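You operate a simulated robot arm through the tools that you are given. There is no shell and no other tool. Be economical: measure what you need, move in short steps, check, and stop when the job is done.

You run a simulated robot arm. Do the job below in one go: nothing can be reset, and whatever is moved stays where it is left.

TASK
Fetch the honey dipper and stand it on the pink plate. Then put one of the clear glasses from the plank top on top of the black tub.

The check looks at the end state, three seconds after you hand in, the way a careful person would. Anything else that was tipped, shoved, dropped, spilled or broken makes it a failure.

THE ROBOT
A 7-joint arm with a two-finger parallel gripper, fixed in place. Base frame: the origin is at the foot of the arm, x ahead of it, y to its left, z up; the work surface is at about z = 0.76. Lengths are in m, angles in rad, forces in N, time in s.
With the tool pointing down near the work surface it reaches from about 0.3 to 0.7 m from the base axis. Its first joint turns from -1.152 to 1.152 rad. Payload 1.57 kg.
The tool frame sits at the grasp point between the pads (the TCP): z along the fingers, y along the line on which they close. The tips reach 0.03 m beyond it. Largest opening 0.11 m; finger width 0.024, thickness 0.012; the body of the gripper, 0.048 by 0.112 m, starts 0.078 m behind the TCP.
Orientation is that of the tool frame in the base frame, as a unit quaternion [x, y, z, w]. With the fingers straight down and closing along the base's y, the tool's x points along the base's -x, its y along +y and its z along -z.

THE INTERFACE
- The arm moves only by the tool step_arm. Its argument "plan" is a list of rows, each a list of 7 numbers: the shift along the tool's x, y, z in mm, then the turn, a rotation vector about the tool's x, y, z in degrees, then the opening, from 0 (shut) to 1 (fully open). In form: [[tx, ty, tz, wx, wy, wz, hand], ...]. A call has 1 to 8 rows; each row is the pose to reach, as a shift and turn from the pose commanded when the call began, along the tool's axes at that moment. Rows are played at 5 a second. More than 0.05 m and 0.15 rad between two rows, or a gripper value outside its range, and nothing of the call is played. A pose out of reach is approached as far as the arm can. The call stops where the force on the tool passes 40 N (or 10 N more than at its start, if that is more) or the arm is blocked; 0.2 s more then pass. The fingers move at their own pace (about 0.108 m/s each) and stop on an object; they squeeze with about 39 N. The grip force told is the motor's: it shows also when the fingers shut on nothing. Time passes only in rows, and 0.2 s behind the last, so rows that repeat a pose let the fingers close. The reply holds the time, the measured pose of the TCP, the force on the tool along the base axes, the opening and the grip force, in the units named above and with some noise, and new pictures: "pictures" is both (left out), scene, wrist or none.
- Cameras (640 x 400 px; columns grow to the right, rows downward): "scene" is fixed at [0.1619, -0.4028, 1.3834]; the picture's right is [0.74, -0.67, 0.00], its down [-0.51, -0.57, -0.64] and it looks along [0.43, 0.48, -0.76] (base axes); focal length 244 px, centre (320, 200). "wrist" rides on the gripper at [-0.036, 0, -0.08] in the tool frame; the picture's right is [0.00, -1.00, 0.00], its down [0.97, 0.00, -0.24] and it looks along [0.24, 0.00, 0.97] (tool axes); focal length 218 px, centre (320, 200).
- probe_pixels(camera, pixels): for up to 12 pixels [column, row] of the newest picture of that camera ("zoom" is the newest enlarged one), the place [x, y, z] in the base frame of the surface seen there, good to about 0.003 m. The clock stands still meanwhile.
- inspect(camera, box): a new picture of the part [left, top, right, bottom] of that camera's present view, enlarged. The clock stands still meanwhile.
- close_job(): hands the job in; it is judged then, once.

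Keep the steps short. Do not move on a guess: measure, check each grasp and each placing, and mend mistakes. In all there are 80 turns and 120 pictures (those below and enlarged ones count). Leave the gripper open and the arm clear of the work at the hand-in unless told otherwise, and finish with a single line.

The tools are called after "Emit:" as name(argument=value, ...) on one line, values as JSON. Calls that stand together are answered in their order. step_arm: Moves the arm, as the interface text tells. Its arguments: {"type":"object","properties":{"plan":{"type":"array"},"pictures":{"type":"string","enum":["both","scene","wrist","none"]}},"required":["plan"]} The other tools are called the same way: probe_pixels (camera, pixels) gives the place of the surface under pixels of a picture; inspect (camera, box) takes an enlarged picture of a part of a camera's view; close_job () hands the job in.

At the start:

```text
t: 0.0
ee_pos: [0.4056, -0.1743, 1.1441]
tcp_rot: [0.0, 1.0, 0.0, 0.0]
contact_force: [0.1, 0.0, 0.3]
grip_width: 0.11
finger_force: 0.0
```

scene: 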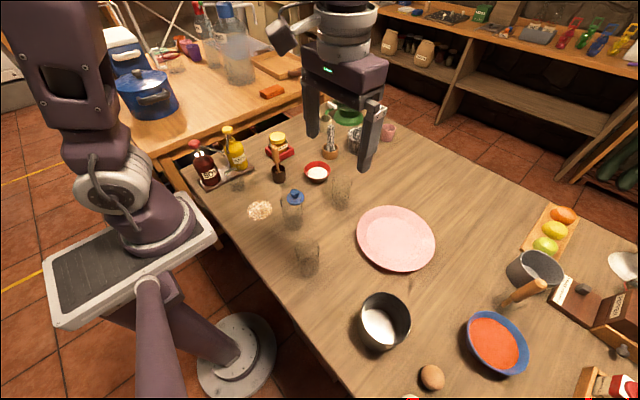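
wrist: 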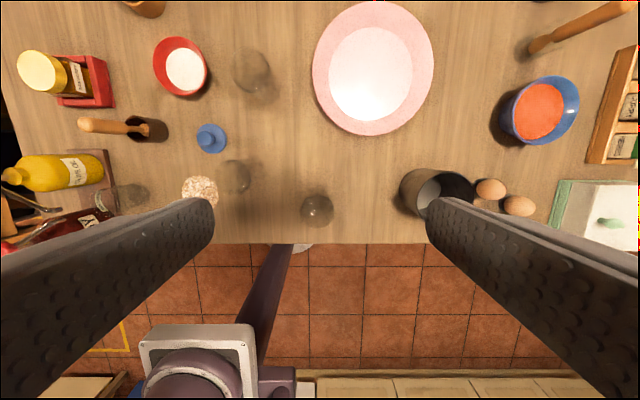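

I see a wooden-handled item at scene (278,165), several clear glasses and two dark tubs or pots. I'll zoom in to identify them.

Emit:
inspect(camera="scene", box=[220, 110, 400, 222])

Emit:
inspect(camera="scene", box=[240, 180, 460, 380])

Emit:
inspect(camera="scene", box=[440, 190, 640, 400])

Emit:
inspect(camera="wrist", box=[0, 0, 340, 240])

```text
3.56 times, centred on (310, 166) of scene
```

zoom: 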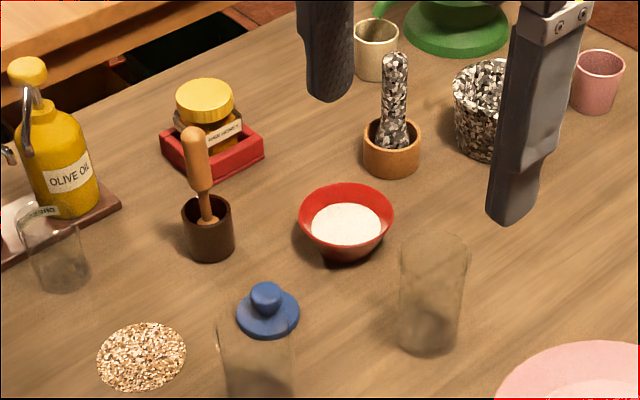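

```text
2.00 times, centred on (350, 280) of scene
```

zoom: 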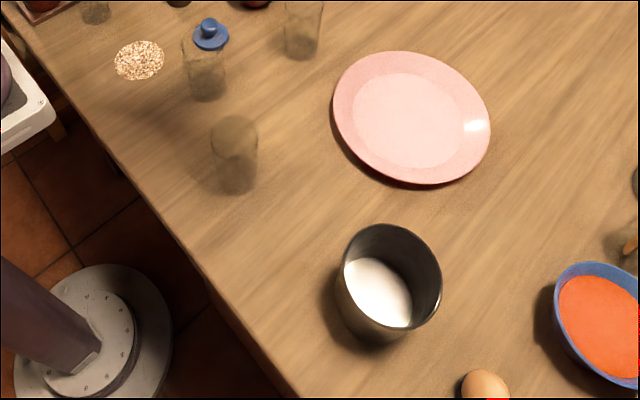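

```text
1.90 times, centred on (540, 295) of scene
```

zoom: 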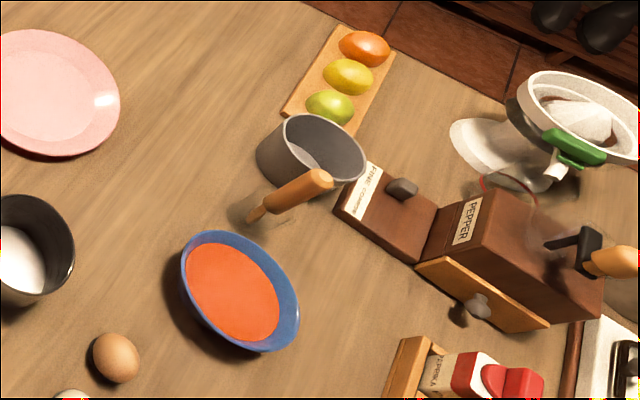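

```text
1.67 times, centred on (170, 120) of wrist
```

zoom: 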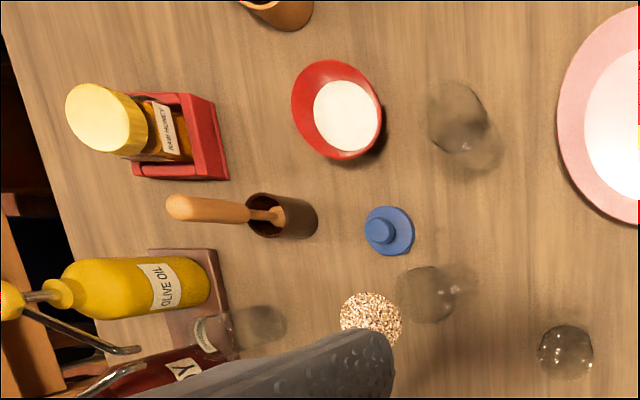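

The dipper stands in a dark brown cup. I'll measure the dipper, plate, tub and glasses.

Emit:
probe_pixels(camera="scene", pixels=[[381, 325], [385, 294], [409, 312], [362, 310], [376, 346], [396, 238], [360, 240], [432, 240], [400, 208], [392, 268], [530, 283], [535, 255]])

Emit:
probe_pixels(camera="scene", pixels=[[275, 148], [277, 160], [278, 170], [272, 170], [284, 168], [279, 182], [308, 245], [308, 272], [292, 225], [342, 180], [342, 205], [295, 195]])

Emit:
inspect(camera="scene", box=[256, 135, 304, 190])

Emit:
inspect(camera="scene", box=[340, 280, 430, 360])

```text
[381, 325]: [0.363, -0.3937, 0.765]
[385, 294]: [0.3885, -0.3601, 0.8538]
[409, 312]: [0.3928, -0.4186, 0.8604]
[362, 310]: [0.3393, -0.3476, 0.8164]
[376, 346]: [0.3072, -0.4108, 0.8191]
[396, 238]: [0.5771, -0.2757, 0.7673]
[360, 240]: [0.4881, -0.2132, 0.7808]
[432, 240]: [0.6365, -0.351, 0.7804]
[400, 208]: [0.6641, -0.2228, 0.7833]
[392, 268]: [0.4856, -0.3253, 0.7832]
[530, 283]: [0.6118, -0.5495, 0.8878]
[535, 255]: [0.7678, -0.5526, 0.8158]
```

```text
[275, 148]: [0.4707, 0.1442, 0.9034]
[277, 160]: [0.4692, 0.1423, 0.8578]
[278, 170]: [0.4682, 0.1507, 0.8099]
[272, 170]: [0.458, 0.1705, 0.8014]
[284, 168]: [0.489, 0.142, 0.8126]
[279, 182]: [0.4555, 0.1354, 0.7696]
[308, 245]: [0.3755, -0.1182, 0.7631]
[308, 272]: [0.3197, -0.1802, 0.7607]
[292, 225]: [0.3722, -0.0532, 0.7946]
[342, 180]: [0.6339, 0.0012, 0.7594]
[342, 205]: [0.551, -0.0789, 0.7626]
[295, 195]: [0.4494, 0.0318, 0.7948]
```

```text
7.27 times, centred on (280, 162) of scene
```

zoom: 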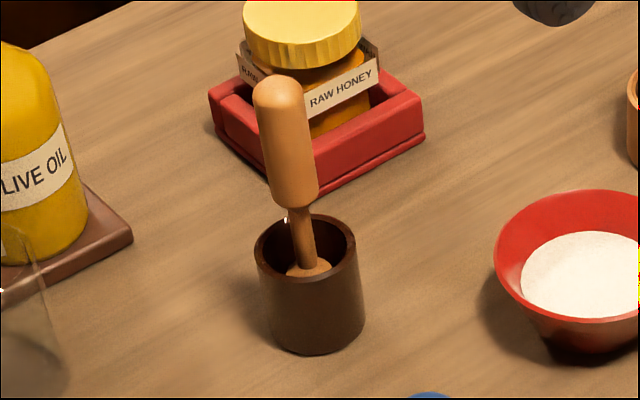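

```text
5.00 times, centred on (385, 320) of scene
```

zoom: 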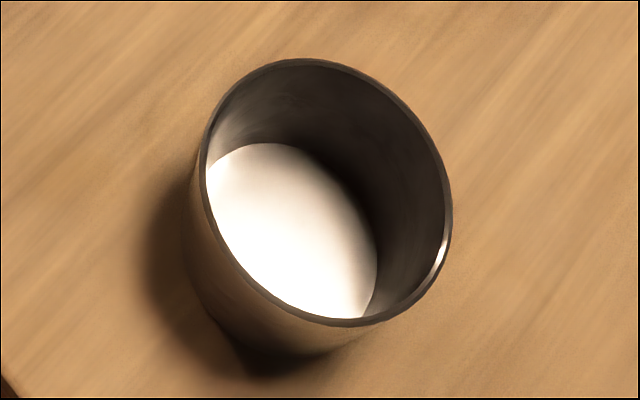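

The black-looking tub at (385,320) is open, with a floor at about 0.765. Before settling on it, I'll look for any other tub on the table and check the rest of the view.

Emit:
inspect(camera="scene", box=[500, 240, 640, 400])

Emit:
inspect(camera="wrist", box=[380, 0, 640, 240])

Emit:
inspect(camera="scene", box=[300, 60, 460, 160])

Emit:
inspect(camera="scene", box=[100, 0, 300, 130])

```text
2.50 times, centred on (570, 320) of scene
```

zoom: 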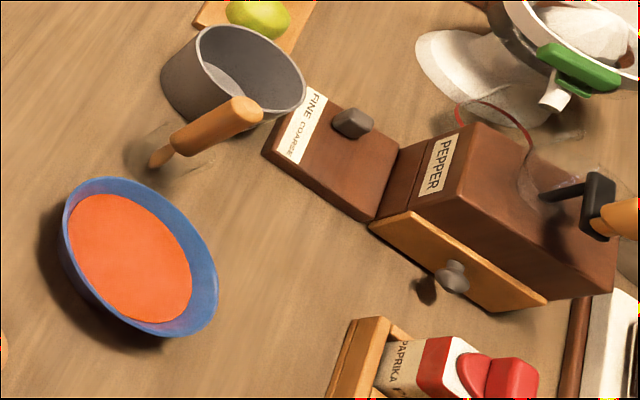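

```text
1.67 times, centred on (510, 120) of wrist
```

zoom: 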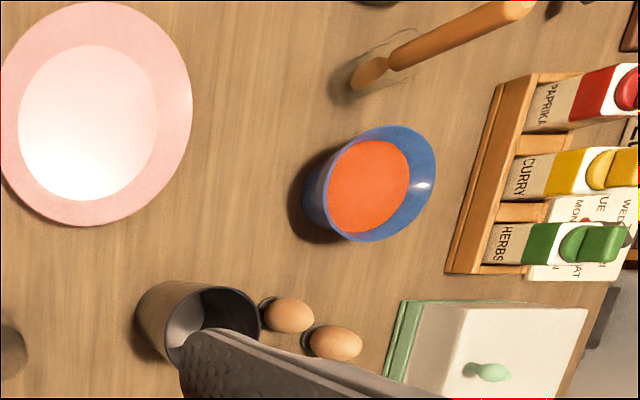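

```text
4.00 times, centred on (380, 110) of scene
```

zoom: 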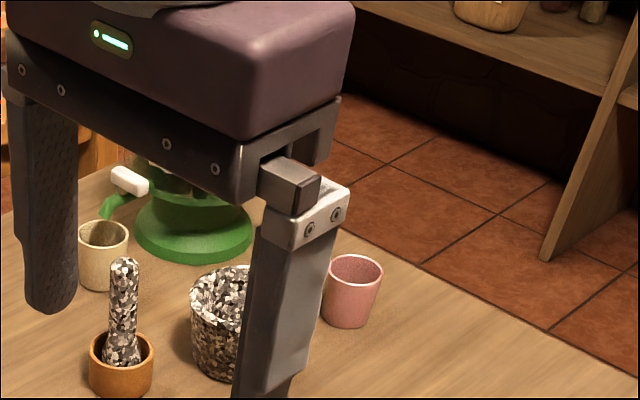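

```text
3.08 times, centred on (200, 65) of scene
```

zoom: 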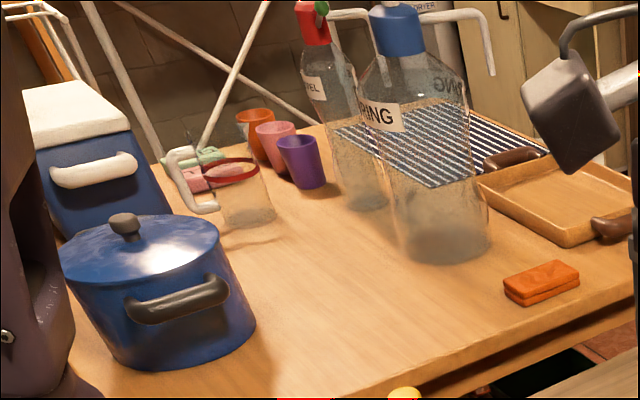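

The tub at (385,320) is the only black one. The dipper comes first, so I'll move the wrist camera above it for a better look.

Emit:
step_arm(plan=[[-15, 44, 9, 0, 0, 0, 1], [-30, 88, 18, 0, 0, 0, 1], [-45, 132, 27, 0, 0, 0, 1], [-60, 176, 36, 0, 0, 0, 1], [-75, 220, 45, 0, 0, 0, 1], [-90, 264, 54, 0, 0, 0, 1], [-100, 308, 60, 0, 0, 0, 1], [-100, 310, 60, 0, 0, 0, 1]], pictures="both")

```text
t: 1.8
ee_pos: [0.5044, 0.136, 1.0848]
tcp_rot: [0.001, 1.0, 0.001, 0.0]
contact_force: [0.0, -0.4, -0.2]
grip_width: 0.11
finger_force: 0.1
```

scene: 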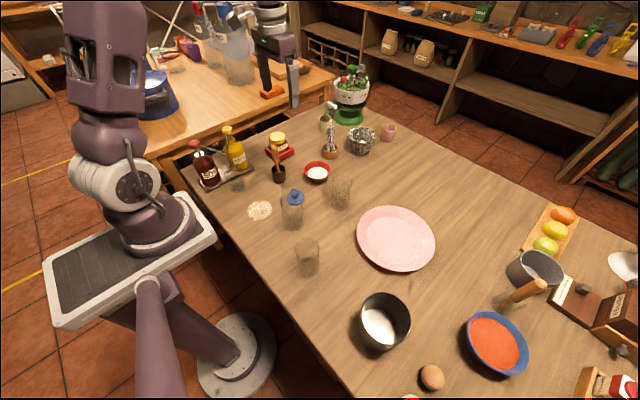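
wrist: 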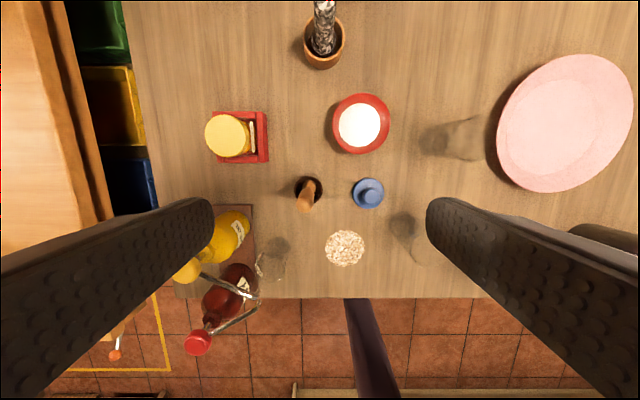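

Emit:
inspect(camera="wrist", box=[270, 160, 350, 230])

Emit:
probe_pixels(camera="wrist", pixels=[[304, 207], [307, 198], [310, 187], [313, 183], [308, 178], [321, 188], [296, 190], [308, 200], [302, 182], [317, 182], [357, 125], [368, 193]])

```text
5.71 times, centred on (310, 195) of wrist
```

zoom: 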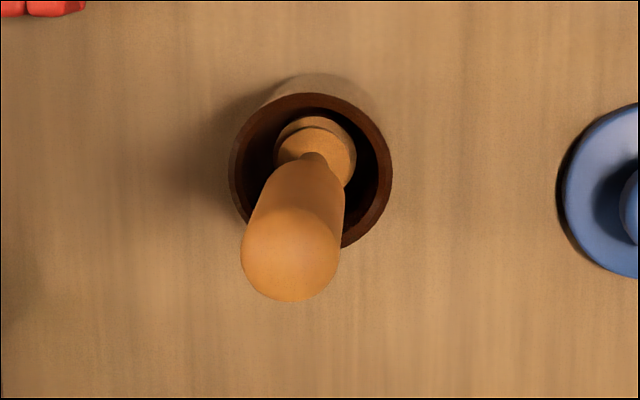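

```text
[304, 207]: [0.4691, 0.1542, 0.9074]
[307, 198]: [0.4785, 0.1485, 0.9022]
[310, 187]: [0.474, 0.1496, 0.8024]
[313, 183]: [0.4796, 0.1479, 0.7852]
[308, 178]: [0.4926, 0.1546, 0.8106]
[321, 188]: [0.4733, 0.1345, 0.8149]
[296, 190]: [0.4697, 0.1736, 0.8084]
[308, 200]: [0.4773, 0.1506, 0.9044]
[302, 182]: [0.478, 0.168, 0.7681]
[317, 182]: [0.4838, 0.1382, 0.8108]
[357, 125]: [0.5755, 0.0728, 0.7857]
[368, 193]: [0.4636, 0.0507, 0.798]
```

The dipper stands nearly upright in its cup: top at about (0.473, 0.153, 0.908), cup rim at 0.811. Before descending, I'll check how tall the neighbours are.

Emit:
probe_pixels(camera="wrist", pixels=[[185, 268], [215, 238], [240, 222], [228, 136], [258, 150], [245, 285], [197, 342], [272, 262], [220, 280]])

Emit:
step_arm(plan=[[15, 8, 0, 0, 0, 0, 0.6], [30, 16, 0, 0, 0, 0, 0.5], [30, 16, 40, 0, 0, 0, 0.5], [30, 16, 80, 0, 0, 0, 0.5], [30, 16, 110, 0, 0, 0, 0.5]])

```text
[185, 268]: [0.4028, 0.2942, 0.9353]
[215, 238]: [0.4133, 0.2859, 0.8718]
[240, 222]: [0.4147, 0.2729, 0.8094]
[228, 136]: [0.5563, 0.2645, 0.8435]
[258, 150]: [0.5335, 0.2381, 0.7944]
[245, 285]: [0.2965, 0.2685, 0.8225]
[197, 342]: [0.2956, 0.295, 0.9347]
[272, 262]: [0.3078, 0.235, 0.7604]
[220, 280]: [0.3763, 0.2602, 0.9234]
```

```text
t: 3.0
ee_pos: [0.4767, 0.1527, 0.9761]
tcp_rot: [0.0, 1.0, -0.001, 0.0]
contact_force: [0.1, 0.0, 0.2]
grip_width: 0.055
finger_force: 0.2
```

scene: 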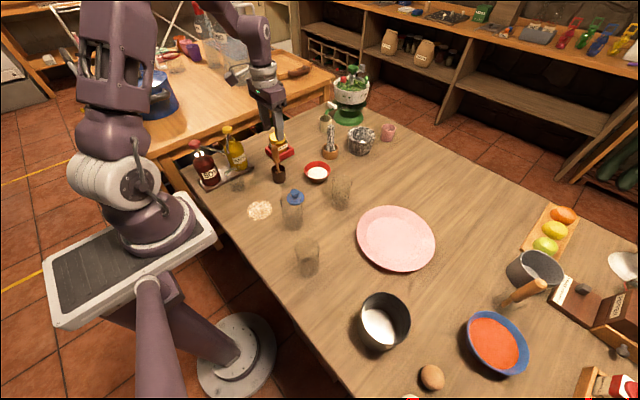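
wrist: 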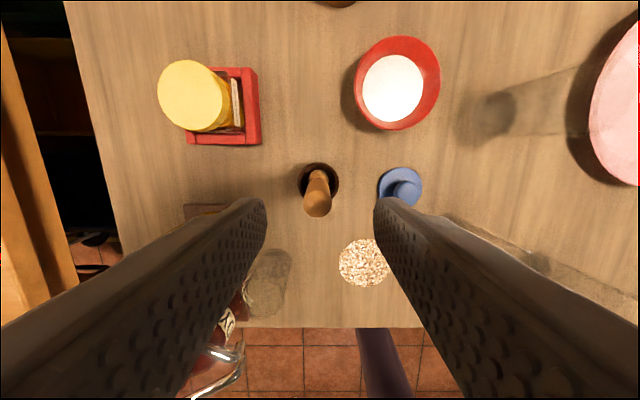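

The handle is centred between the fingers, so I'll descend around it and close.

Emit:
step_arm(plan=[[1, 0, 40, 0, 0, 0, 0.5], [2, 0, 75, 0, 0, 0, 0.5], [2, 0, 102, 0, 0, 0, 0.5], [2, 0, 102, 0, 0, 0, 0.5], [2, 0, 102, 0, 0, 0, 0], [2, 0, 102, 0, 0, 0, 0], [2, 0, 102, 0, 0, 0, 0]])

```text
t: 4.6
ee_pos: [0.4726, 0.1522, 0.8746]
tcp_rot: [0.0, 1.0, 0.0, 0.0]
contact_force: [-0.3, -0.8, 0.5]
grip_width: 0.0194
finger_force: 33.3
```

scene: 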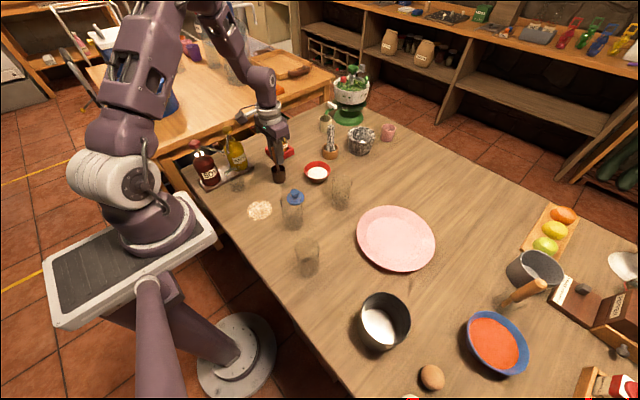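
wrist: 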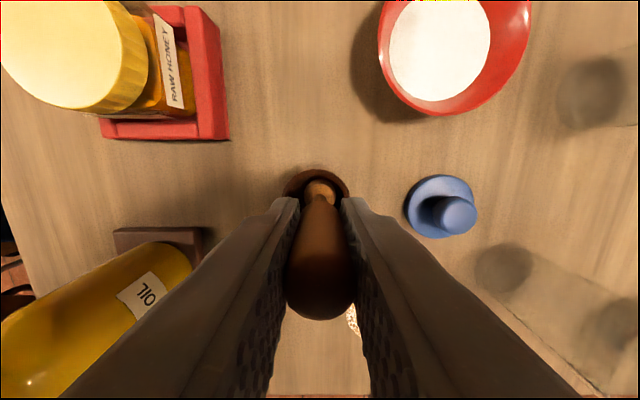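

The grip holds at 19 mm wide. I'll lift slowly and check that the cup stays behind.

Emit:
step_arm(plan=[[0, 0, -15, 0, 0, 0, 0], [0, 0, -30, 0, 0, 0, 0], [0, 0, -50, 0, 0, 0, 0], [0, 0, -75, 0, 0, 0, 0], [0, 0, -100, 0, 0, 0, 0]])

Emit:
inspect(camera="scene", box=[240, 100, 320, 190])

Emit:
inspect(camera="wrist", box=[260, 140, 380, 330])

```text
t: 5.8
ee_pos: [0.4713, 0.1507, 0.9748]
tcp_rot: [0.0, 1.0, 0.0, 0.0]
contact_force: [-0.2, 0.7, -0.4]
grip_width: 0.0198
finger_force: 33.7
```

scene: 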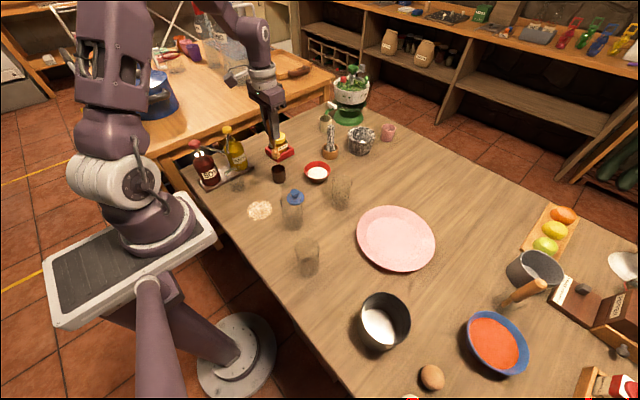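
wrist: 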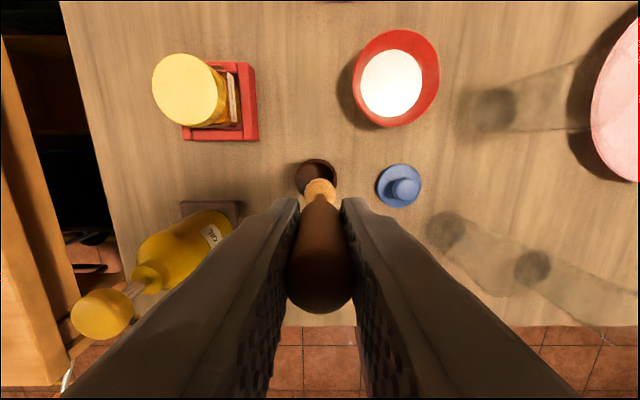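

```text
4.44 times, centred on (280, 145) of scene
```

zoom: 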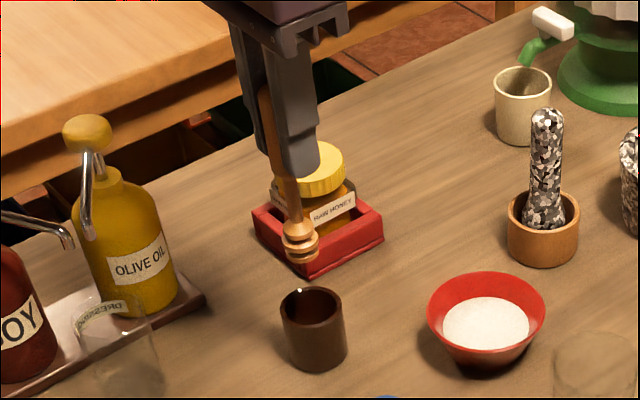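

```text
2.11 times, centred on (320, 235) of wrist
```

zoom: 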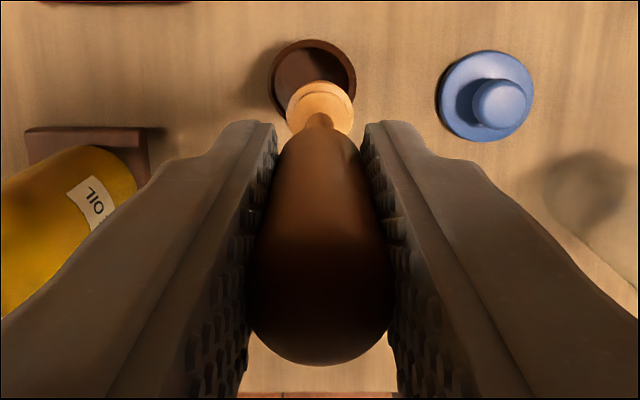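

The dipper came out cleanly and the cup stayed put. I'll raise it and carry it toward the plate.

Emit:
step_arm(plan=[[0, 0, -45, 0, 0, 0, 0], [-9, -40, -65, 0, 0, 0, 0], [-18, -86, -65, 0, 0, 0, 0], [-27, -133, -65, 0, 0, 0, 0], [-36, -180, -65, 0, 0, 0, 0], [-45, -227, -65, 0, 0, 0, 0], [-54, -274, -65, 0, 0, 0, 0], [-63, -320, -65, 0, 0, 0, 0]], pictures="none")

Emit:
step_arm(plan=[[-10, -46, 0, 0, 0, 0, 0], [-21, -92, 0, 0, 0, 0, 0], [-21, -96, 0, 0, 0, 0, 0], [-21, -96, 0, 0, 0, 0, 0]])

Emit:
inspect(camera="scene", box=[340, 80, 480, 280])

```text
t: 7.6
ee_pos: [0.5354, -0.1689, 1.0379]
tcp_rot: [0.0, 1.0, 0.0, 0.001]
contact_force: [0.2, 0.0, -0.5]
grip_width: 0.0199
finger_force: 33.8
```

```text
t: 8.6
ee_pos: [0.5579, -0.2628, 1.0361]
tcp_rot: [0.0, 1.0, 0.0, 0.0]
contact_force: [-1.0, -0.2, -0.3]
grip_width: 0.0199
finger_force: 33.4
```

scene: 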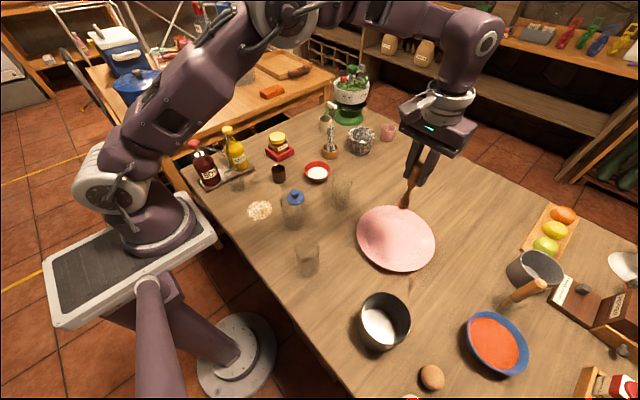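
wrist: 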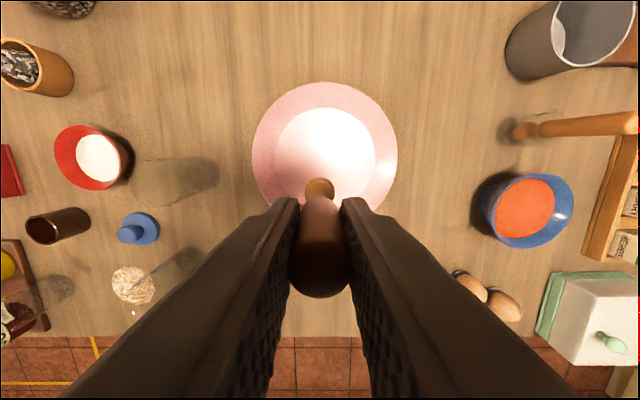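

```text
2.00 times, centred on (410, 180) of scene
```

zoom: 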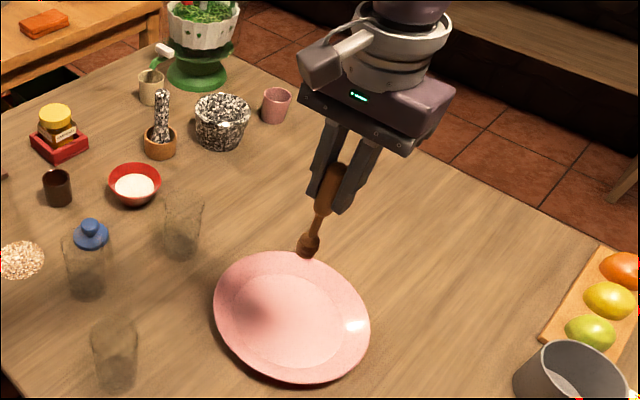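

Emit:
probe_pixels(camera="wrist", pixels=[[254, 150], [395, 150], [325, 84], [277, 150], [374, 150], [325, 108], [325, 150], [345, 188], [319, 186]])

Emit:
inspect(camera="scene", box=[380, 150, 440, 215])

```text
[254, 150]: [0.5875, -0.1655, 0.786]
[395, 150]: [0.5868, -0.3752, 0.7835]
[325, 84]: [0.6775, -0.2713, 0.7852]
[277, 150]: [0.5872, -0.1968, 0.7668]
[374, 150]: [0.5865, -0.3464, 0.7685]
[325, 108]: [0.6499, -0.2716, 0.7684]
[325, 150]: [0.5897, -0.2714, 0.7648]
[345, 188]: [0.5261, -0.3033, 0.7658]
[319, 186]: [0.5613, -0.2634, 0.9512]
```

```text
6.15 times, centred on (410, 182) of scene
```

zoom: 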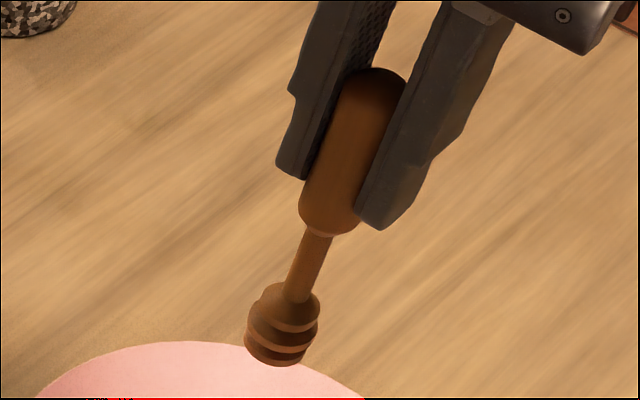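

Emit:
probe_pixels(camera="zoom", pixels=[[368, 95], [350, 150], [332, 205], [306, 265], [283, 345], [262, 340], [300, 347]])

```text
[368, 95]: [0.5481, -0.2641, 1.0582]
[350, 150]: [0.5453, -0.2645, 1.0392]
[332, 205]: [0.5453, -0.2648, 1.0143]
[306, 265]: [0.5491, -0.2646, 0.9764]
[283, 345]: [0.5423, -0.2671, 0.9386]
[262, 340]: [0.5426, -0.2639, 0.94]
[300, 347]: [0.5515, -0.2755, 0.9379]
```

The dipper hangs vertically with a flat-ended head about 106 mm below the TCP. The plate's flat centre is at (0.574, -0.271, 0.766). I'll descend to just above it.

Emit:
step_arm(plan=[[-12, -7, 30, 0, 0, 0, 0], [-12, -7, 70, 0, 0, 0, 0], [-12, -7, 110, 0, 0, 0, 0], [-12, -7, 140, 0, 0, 0, 0], [-12, -7, 155, 0, 0, 0, 0], [-12, -7, 155, 0, 0, 0, 0]], pictures="scene")

Emit:
inspect(camera="scene", box=[360, 180, 440, 270])

```text
t: 10.0
ee_pos: [0.57, -0.2707, 0.8835]
tcp_rot: [0.0, 1.0, -0.001, 0.001]
contact_force: [-1.9, 2.7, 21.5]
grip_width: 0.0201
finger_force: 33.8
```

scene: 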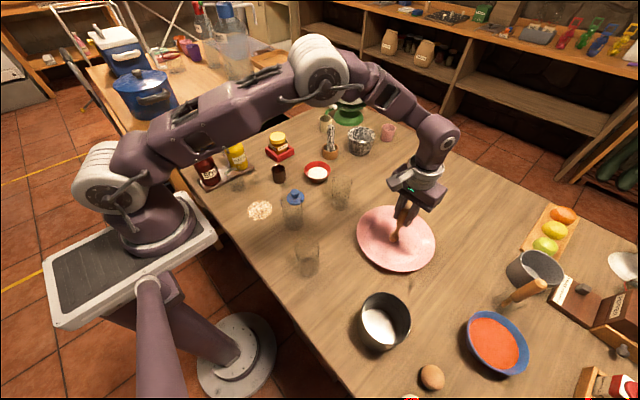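

```text
4.44 times, centred on (400, 225) of scene
```

zoom: 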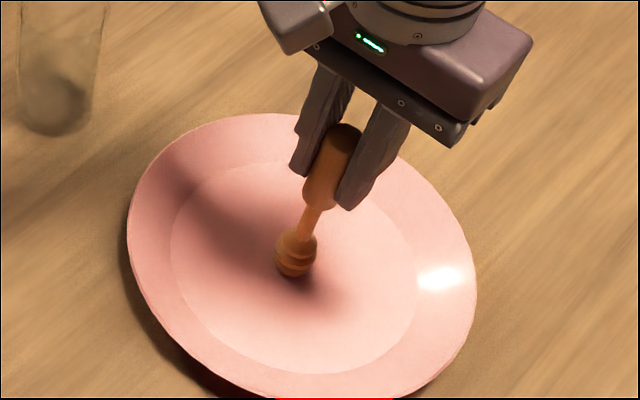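

It has touched the plate with 21 N of pressure. I'll back off about 2 mm so it just rests there.

Emit:
step_arm(plan=[[0, 0, -1.5, 0, 0, 0, 0], [0, 0, -2, 0, 0, 0, 0], [0, 0, -2, 0, 0, 0, 0]], pictures="wrist")

```text
t: 10.8
ee_pos: [0.5678, -0.2707, 0.8848]
tcp_rot: [0.0, 1.0, 0.001, 0.0]
contact_force: [0.6, 0.3, -0.8]
grip_width: 0.0195
finger_force: 33.0
```

wrist: 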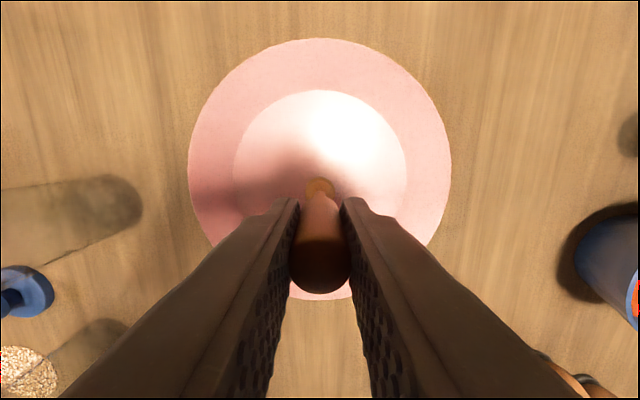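

Zero force now. I'll check the dipper's verticality before releasing.

Emit:
inspect(camera="scene", box=[380, 190, 430, 250])

Emit:
probe_pixels(camera="zoom", pixels=[[340, 130], [325, 180], [315, 215], [290, 260], [260, 320], [270, 340], [255, 350]])

Emit:
probe_pixels(camera="wrist", pixels=[[320, 182], [320, 270], [320, 205], [320, 230], [320, 250], [312, 187], [328, 187], [320, 174]])

```text
6.67 times, centred on (405, 220) of scene
```

zoom: 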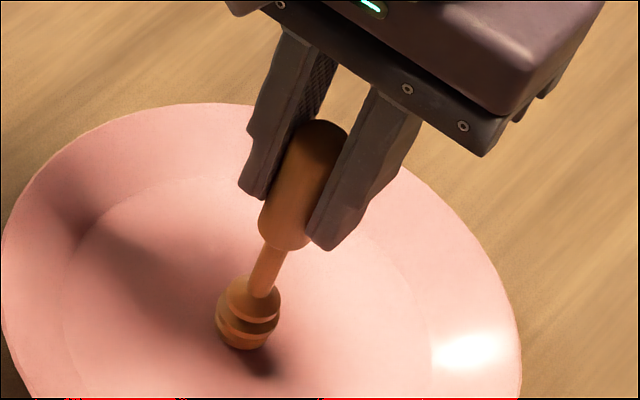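

```text
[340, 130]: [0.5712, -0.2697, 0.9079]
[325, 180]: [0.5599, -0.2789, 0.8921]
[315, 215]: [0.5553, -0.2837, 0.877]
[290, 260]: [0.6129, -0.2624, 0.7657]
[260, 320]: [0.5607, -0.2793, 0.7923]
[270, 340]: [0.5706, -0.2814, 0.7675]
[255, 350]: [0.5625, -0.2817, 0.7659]
```

```text
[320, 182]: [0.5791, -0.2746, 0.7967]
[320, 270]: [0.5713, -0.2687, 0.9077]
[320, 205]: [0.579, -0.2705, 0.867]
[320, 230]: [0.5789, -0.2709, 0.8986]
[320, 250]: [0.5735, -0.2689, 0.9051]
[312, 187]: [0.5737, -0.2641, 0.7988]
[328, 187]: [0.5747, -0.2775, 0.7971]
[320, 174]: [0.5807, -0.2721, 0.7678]
```

It is vertical within 1–2° and the bottom is at plate level. I'll release gently.

Emit:
step_arm(plan=[[0, 0, 0, 0, 0, 0, 0.2], [0, 0, 0, 0, 0, 0, 0.3], [0, 0, 0, 0, 0, 0, 0.45], [0, 0, 0, 0, 0, 0, 0.45]], pictures="both")

```text
t: 11.8
ee_pos: [0.5696, -0.2702, 0.8841]
tcp_rot: [0.001, 1.0, 0.0, 0.0]
contact_force: [0.4, 0.0, -0.4]
grip_width: 0.0495
finger_force: 0.0
```

scene: 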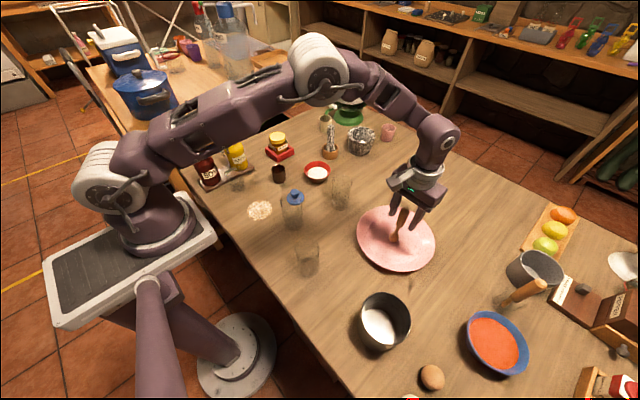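
wrist: 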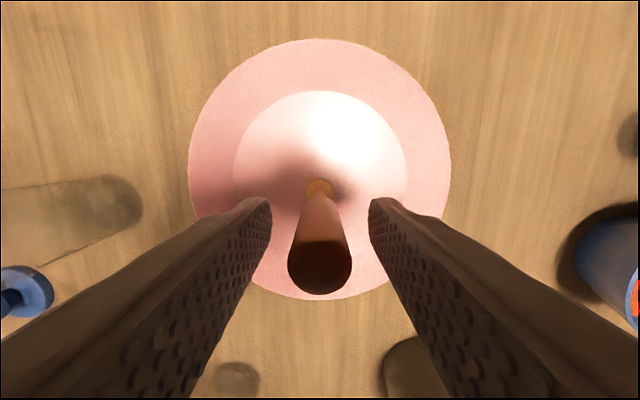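

The dipper stands on its own. I'll raise the arm straight up, then move over the tub to look down into it.

Emit:
step_arm(plan=[[0, 0, -30, 0, 0, 0, 0.45], [0, 0, -70, 0, 0, 0, 0.45], [0, 0, -115, 0, 0, 0, 0.45], [0, 0, -160, 0, 0, 0, 0.45], [45, 0, -160, 0, 0, 0, 0.45], [85, -25, -160, 0, 0, 0, 0.45], [120, -55, -160, 0, 0, 0, 0.45], [150, -90, -160, 0, 0, 0, 0.45]], pictures="both")

Emit:
inspect(camera="wrist", box=[220, 140, 420, 280])

Emit:
inspect(camera="scene", box=[350, 190, 450, 280])

```text
t: 13.6
ee_pos: [0.4215, -0.3615, 1.0439]
tcp_rot: [-0.001, 1.0, 0.0, 0.0]
contact_force: [0.0, 0.3, -0.5]
grip_width: 0.0494
finger_force: 0.0
```

scene: 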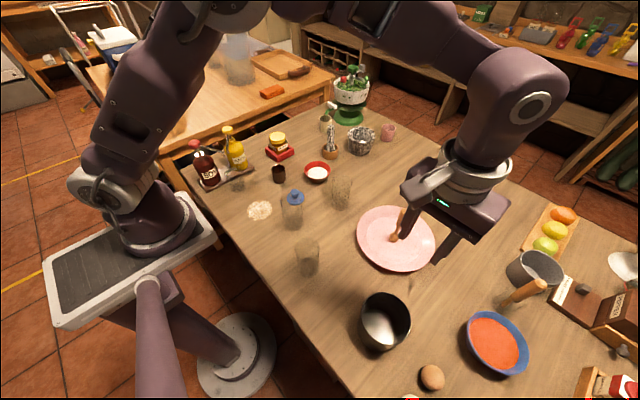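
wrist: 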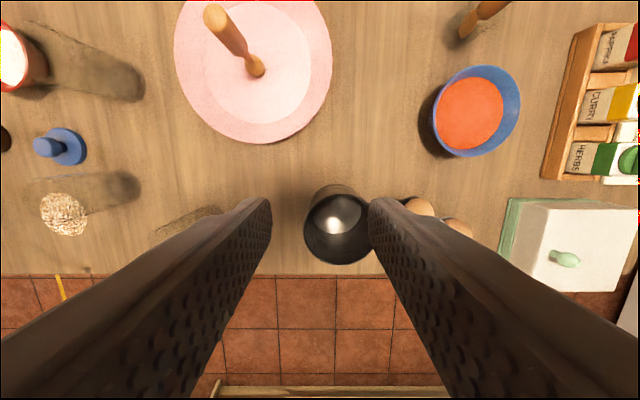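

```text
2.86 times, centred on (320, 210) of wrist
```

zoom: 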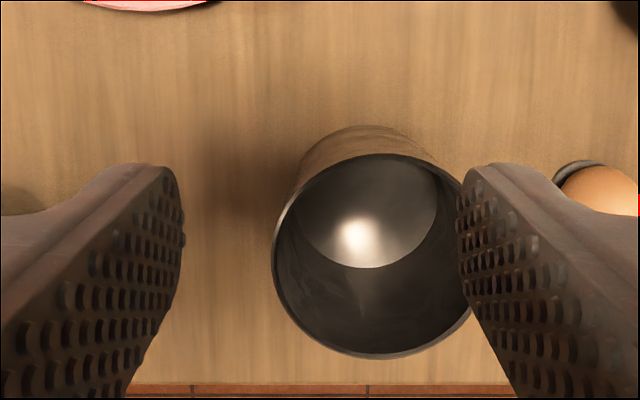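

```text
4.44 times, centred on (400, 235) of scene
```

zoom: 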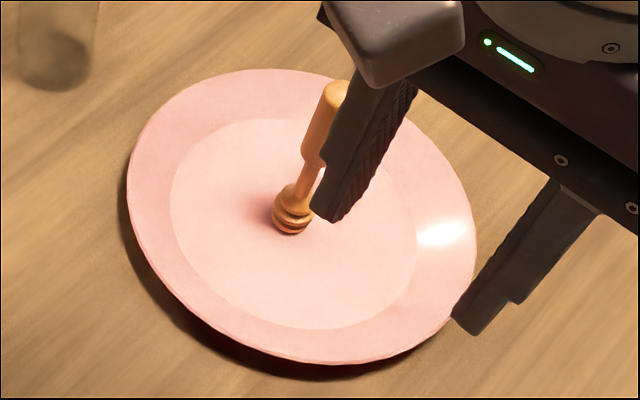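

The tub is empty and open upward with a shiny floor. I'll measure its rim, then look closely at the glasses.

Emit:
probe_pixels(camera="wrist", pixels=[[304, 224], [339, 263], [341, 192], [339, 262], [318, 200], [365, 246], [335, 222], [345, 186], [311, 205], [310, 245]])

Emit:
inspect(camera="scene", box=[280, 165, 370, 285])

```text
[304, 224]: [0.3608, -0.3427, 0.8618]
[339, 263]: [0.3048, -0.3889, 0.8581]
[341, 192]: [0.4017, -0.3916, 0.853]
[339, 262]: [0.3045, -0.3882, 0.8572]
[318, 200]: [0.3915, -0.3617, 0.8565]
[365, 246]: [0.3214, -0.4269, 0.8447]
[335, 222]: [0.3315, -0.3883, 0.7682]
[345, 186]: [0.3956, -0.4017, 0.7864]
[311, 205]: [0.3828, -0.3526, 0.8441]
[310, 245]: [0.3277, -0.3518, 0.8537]
```

```text
3.33 times, centred on (325, 225) of scene
```

zoom: 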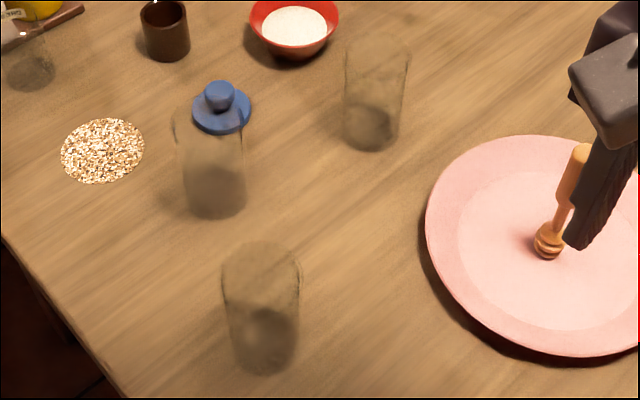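

The tub is about 97 mm across with a 100 mm high open rim, while the glasses are about 60 mm wide. Before deciding, I'll survey the right part of the table in case there is another black tub there.

Emit:
step_arm(plan=[[0, -30, -40, 0, 0, 0, 0.45], [0, -60, -80, 0, 0, 0, 0.45], [0, -95, -110, 0, 0, 0, 0.45], [0, -140, -110, 0, 0, 0, 0.45], [0, -180, -110, 0, 0, 0, 0.45]], pictures="both")

Emit:
inspect(camera="wrist", box=[320, 0, 640, 240])

```text
t: 14.8
ee_pos: [0.3803, -0.4491, 1.1488]
tcp_rot: [0.001, 1.0, 0.0, 0.001]
contact_force: [0.5, 0.0, 0.3]
grip_width: 0.0494
finger_force: 0.2
out of reach, approached as far as the arm can: row 3, 4, 5
```

scene: 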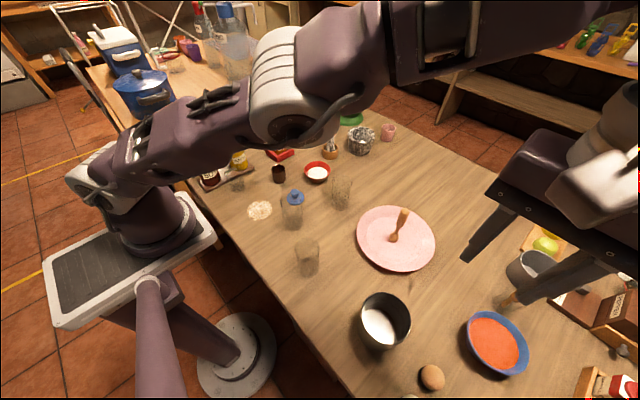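
wrist: 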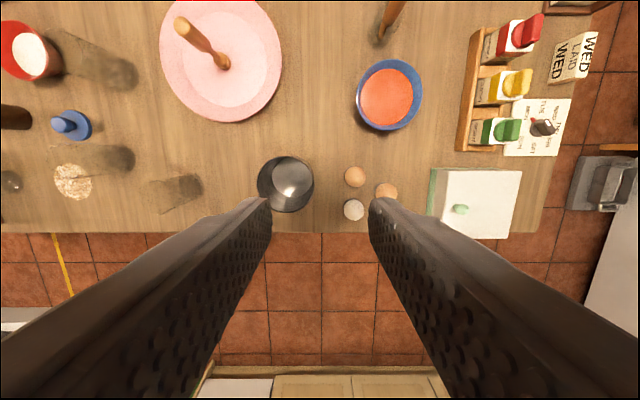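

```text
1.67 times, centred on (480, 120) of wrist
```

zoom: 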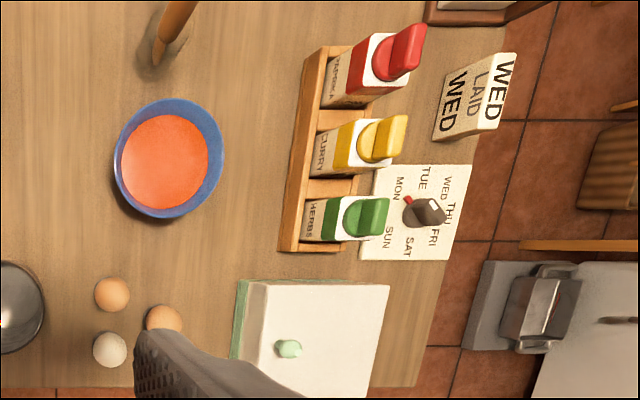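

No other black tub on the table, so this one is the target. Next I'll look at the nearest glass, at about (0.325, -0.175). Some rows of the last move were out of reach, so I'll take a modest step back first and read the pose.

Emit:
step_arm(plan=[[0, 45, 0, 0, 0, 0, 0.45], [0, 90, 0, 0, 0, 0, 0.6], [0, 135, 0, 0, 0, 0, 0.8], [0, 180, 0, 0, 0, 0, 1], [20, 220, 0, 0, 0, 0, 1], [20, 220, 0, 0, 0, 0, 1]], pictures="none")

```text
t: 16.2
ee_pos: [0.3556, -0.2275, 1.1481]
tcp_rot: [0.0, 1.0, 0.0, 0.001]
contact_force: [0.2, -0.5, 0.4]
grip_width: 0.1101
finger_force: 0.1
```

Emit:
step_arm(plan=[[5, 26, 30, 0, 0, 0, 1], [10, 52, 65, 0, 0, 0, 1], [10, 52, 105, 0, 0, 0, 1], [10, 52, 128, 0, 0, 0, 1], [10, 52, 128, 0, 0, 0, 1]], pictures="both")

Emit:
inspect(camera="wrist", box=[240, 130, 400, 270])

Emit:
inspect(camera="scene", box=[275, 225, 345, 285])

```text
t: 17.4
ee_pos: [0.3482, -0.1761, 1.0216]
tcp_rot: [-0.001, 1.0, 0.0, -0.001]
contact_force: [0.2, 0.2, -0.5]
grip_width: 0.1102
finger_force: 0.2
```

scene: 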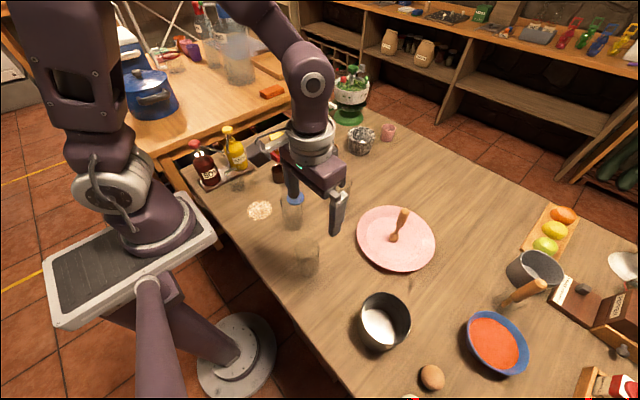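
wrist: 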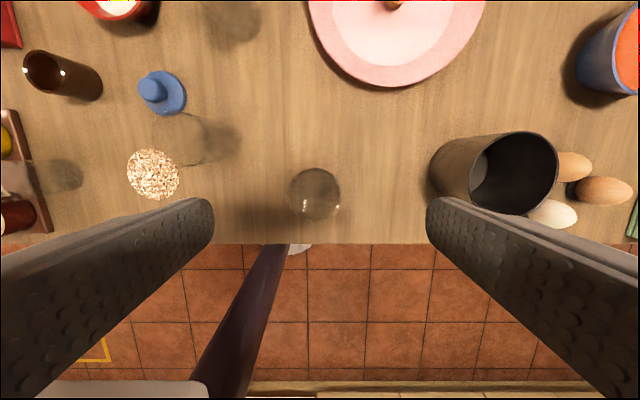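

```text
2.86 times, centred on (320, 200) of wrist
```

zoom: 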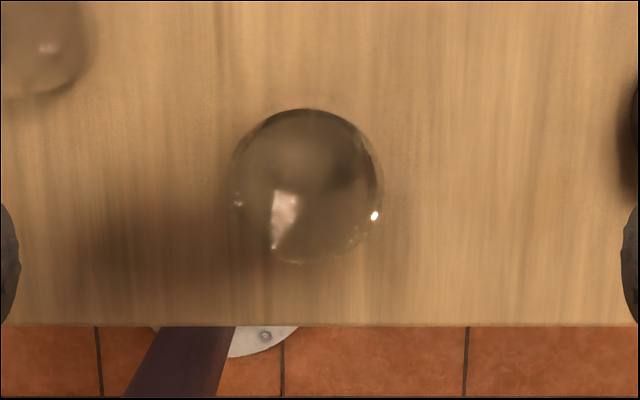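

```text
6.67 times, centred on (310, 255) of scene
```

zoom: 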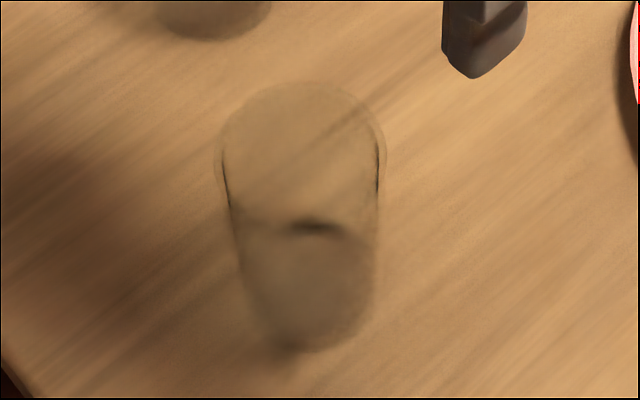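

The glass is about 60 mm at the mouth and stands upright. I'll probe its outline to learn its height.

Emit:
probe_pixels(camera="zoom", pixels=[[218, 165], [383, 165], [300, 84], [300, 210], [315, 225], [226, 180], [378, 180], [300, 250], [260, 320], [300, 345], [340, 330], [300, 300]])

Emit:
probe_pixels(camera="wrist", pixels=[[290, 195], [341, 195], [316, 169], [316, 220], [291, 200], [339, 204], [308, 205], [300, 176], [333, 176], [316, 195]])

```text
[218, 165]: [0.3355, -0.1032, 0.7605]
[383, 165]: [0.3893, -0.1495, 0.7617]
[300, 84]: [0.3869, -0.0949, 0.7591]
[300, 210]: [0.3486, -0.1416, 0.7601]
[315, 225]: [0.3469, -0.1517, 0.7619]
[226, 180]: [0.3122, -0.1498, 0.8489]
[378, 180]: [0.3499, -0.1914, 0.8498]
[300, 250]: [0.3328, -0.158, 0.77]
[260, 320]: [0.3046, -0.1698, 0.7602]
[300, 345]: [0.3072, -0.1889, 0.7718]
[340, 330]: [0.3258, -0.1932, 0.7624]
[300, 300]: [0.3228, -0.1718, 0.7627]
```

```text
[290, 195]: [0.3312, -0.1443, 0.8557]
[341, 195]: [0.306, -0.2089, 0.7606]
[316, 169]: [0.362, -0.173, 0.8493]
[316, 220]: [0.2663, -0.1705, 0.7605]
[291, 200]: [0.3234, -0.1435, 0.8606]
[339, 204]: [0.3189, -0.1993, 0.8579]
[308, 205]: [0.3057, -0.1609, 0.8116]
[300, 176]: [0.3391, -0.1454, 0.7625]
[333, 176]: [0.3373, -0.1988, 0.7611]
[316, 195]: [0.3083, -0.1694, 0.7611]
```

Some probes hit the glass: centre about (0.331, -0.171), radius about 29 mm, top near 0.86. I'll probe for the rim height more precisely.

Emit:
inspect(camera="wrist", box=[284, 162, 348, 226])

Emit:
probe_pixels(camera="wrist", pixels=[[289, 200], [289, 203], [290, 207], [340, 203], [340, 200], [338, 207], [292, 209], [316, 168], [310, 169], [322, 169], [300, 217], [330, 217]])

```text
6.25 times, centred on (316, 194) of wrist
```

zoom: 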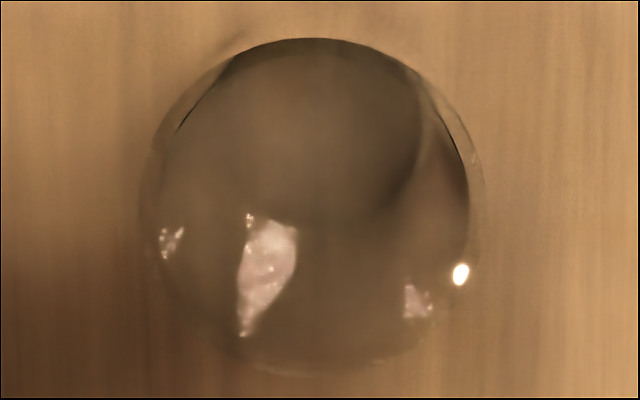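

```text
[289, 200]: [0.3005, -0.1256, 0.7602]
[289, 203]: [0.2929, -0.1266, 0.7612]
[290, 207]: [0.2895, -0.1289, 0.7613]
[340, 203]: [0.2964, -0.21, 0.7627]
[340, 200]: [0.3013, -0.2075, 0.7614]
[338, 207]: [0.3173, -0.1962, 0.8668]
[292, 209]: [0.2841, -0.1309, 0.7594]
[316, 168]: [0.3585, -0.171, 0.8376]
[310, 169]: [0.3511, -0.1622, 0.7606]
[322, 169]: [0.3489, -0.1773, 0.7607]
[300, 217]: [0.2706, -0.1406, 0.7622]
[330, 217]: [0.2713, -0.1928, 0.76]
```

The rim top is at about 0.868, diameter 60 mm. The glass is about 107 mm tall and the tub about 95 mm deep inside, so I'll grip only the top 12 mm. The fingertips then stay above the tub's rim at release. First I'll position above the glass and descend.

Emit:
step_arm(plan=[[10, 3, 30, 0, 0, 0, 0.85], [17, 5, 70, 0, 0, 0, 0.8], [17, 5, 110, 0, 0, 0, 0.8], [17, 5, 135, 0, 0, 0, 0.8], [17, 5, 135, 0, 0, 0, 0.8]], pictures="both")

Emit:
inspect(camera="scene", box=[270, 200, 350, 290])

```text
t: 18.6
ee_pos: [0.3295, -0.1697, 0.8855]
tcp_rot: [0.0, 1.0, 0.0, 0.0]
contact_force: [-0.6, 0.2, -0.5]
grip_width: 0.0878
finger_force: 0.1
```

scene: 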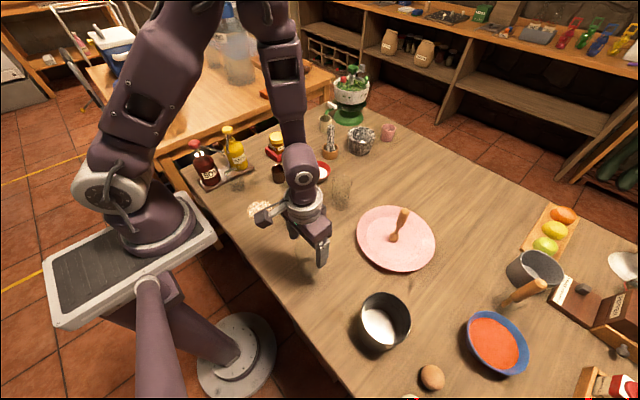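
wrist: 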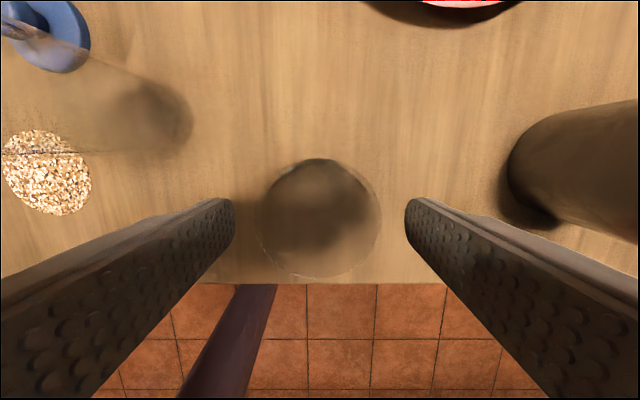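

```text
4.44 times, centred on (310, 245) of scene
```

zoom: 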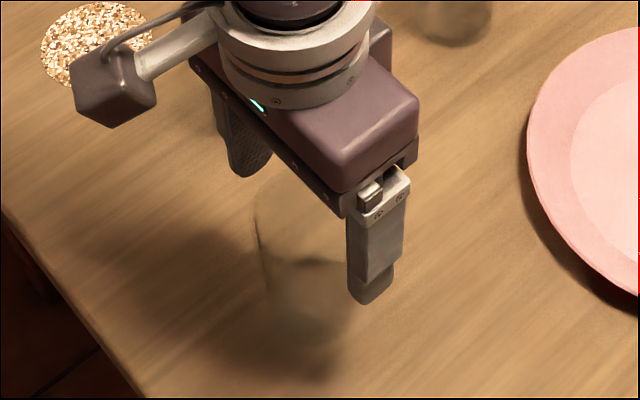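

The glass is centred between the fingers with its rim at about 0.865. I'll lower 2 mm and close.

Emit:
step_arm(plan=[[-2, 0, 2, 0, 0, 0, 0.8], [-2, 0, 2, 0, 0, 0, 0.6], [-2, 0, 2, 0, 0, 0, 0.5], [-2, 0, 2, 0, 0, 0, 0.4], [-2, 0, 2, 0, 0, 0, 0.4], [-2, 0, 2, 0, 0, 0, 0.4]], pictures="both")

```text
t: 20.0
ee_pos: [0.3314, -0.1722, 0.882]
tcp_rot: [0.0, 1.0, 0.0, 0.0]
contact_force: [0.1, -0.2, -0.8]
grip_width: 0.0608
finger_force: 39.0
```

scene: 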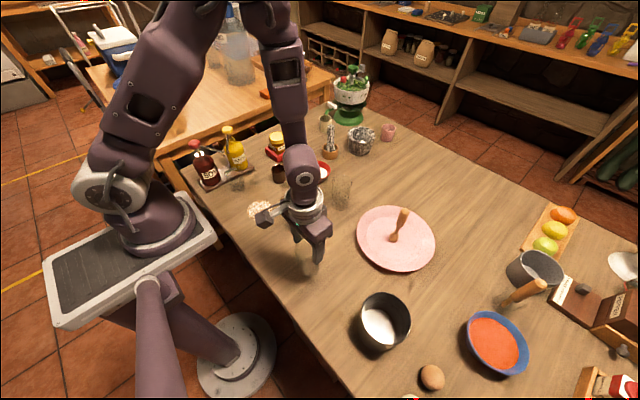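
wrist: 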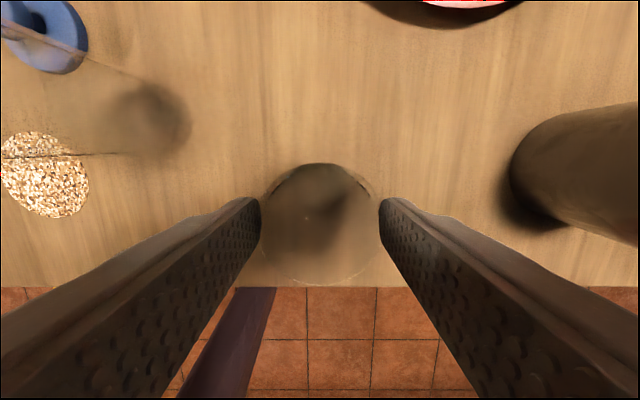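

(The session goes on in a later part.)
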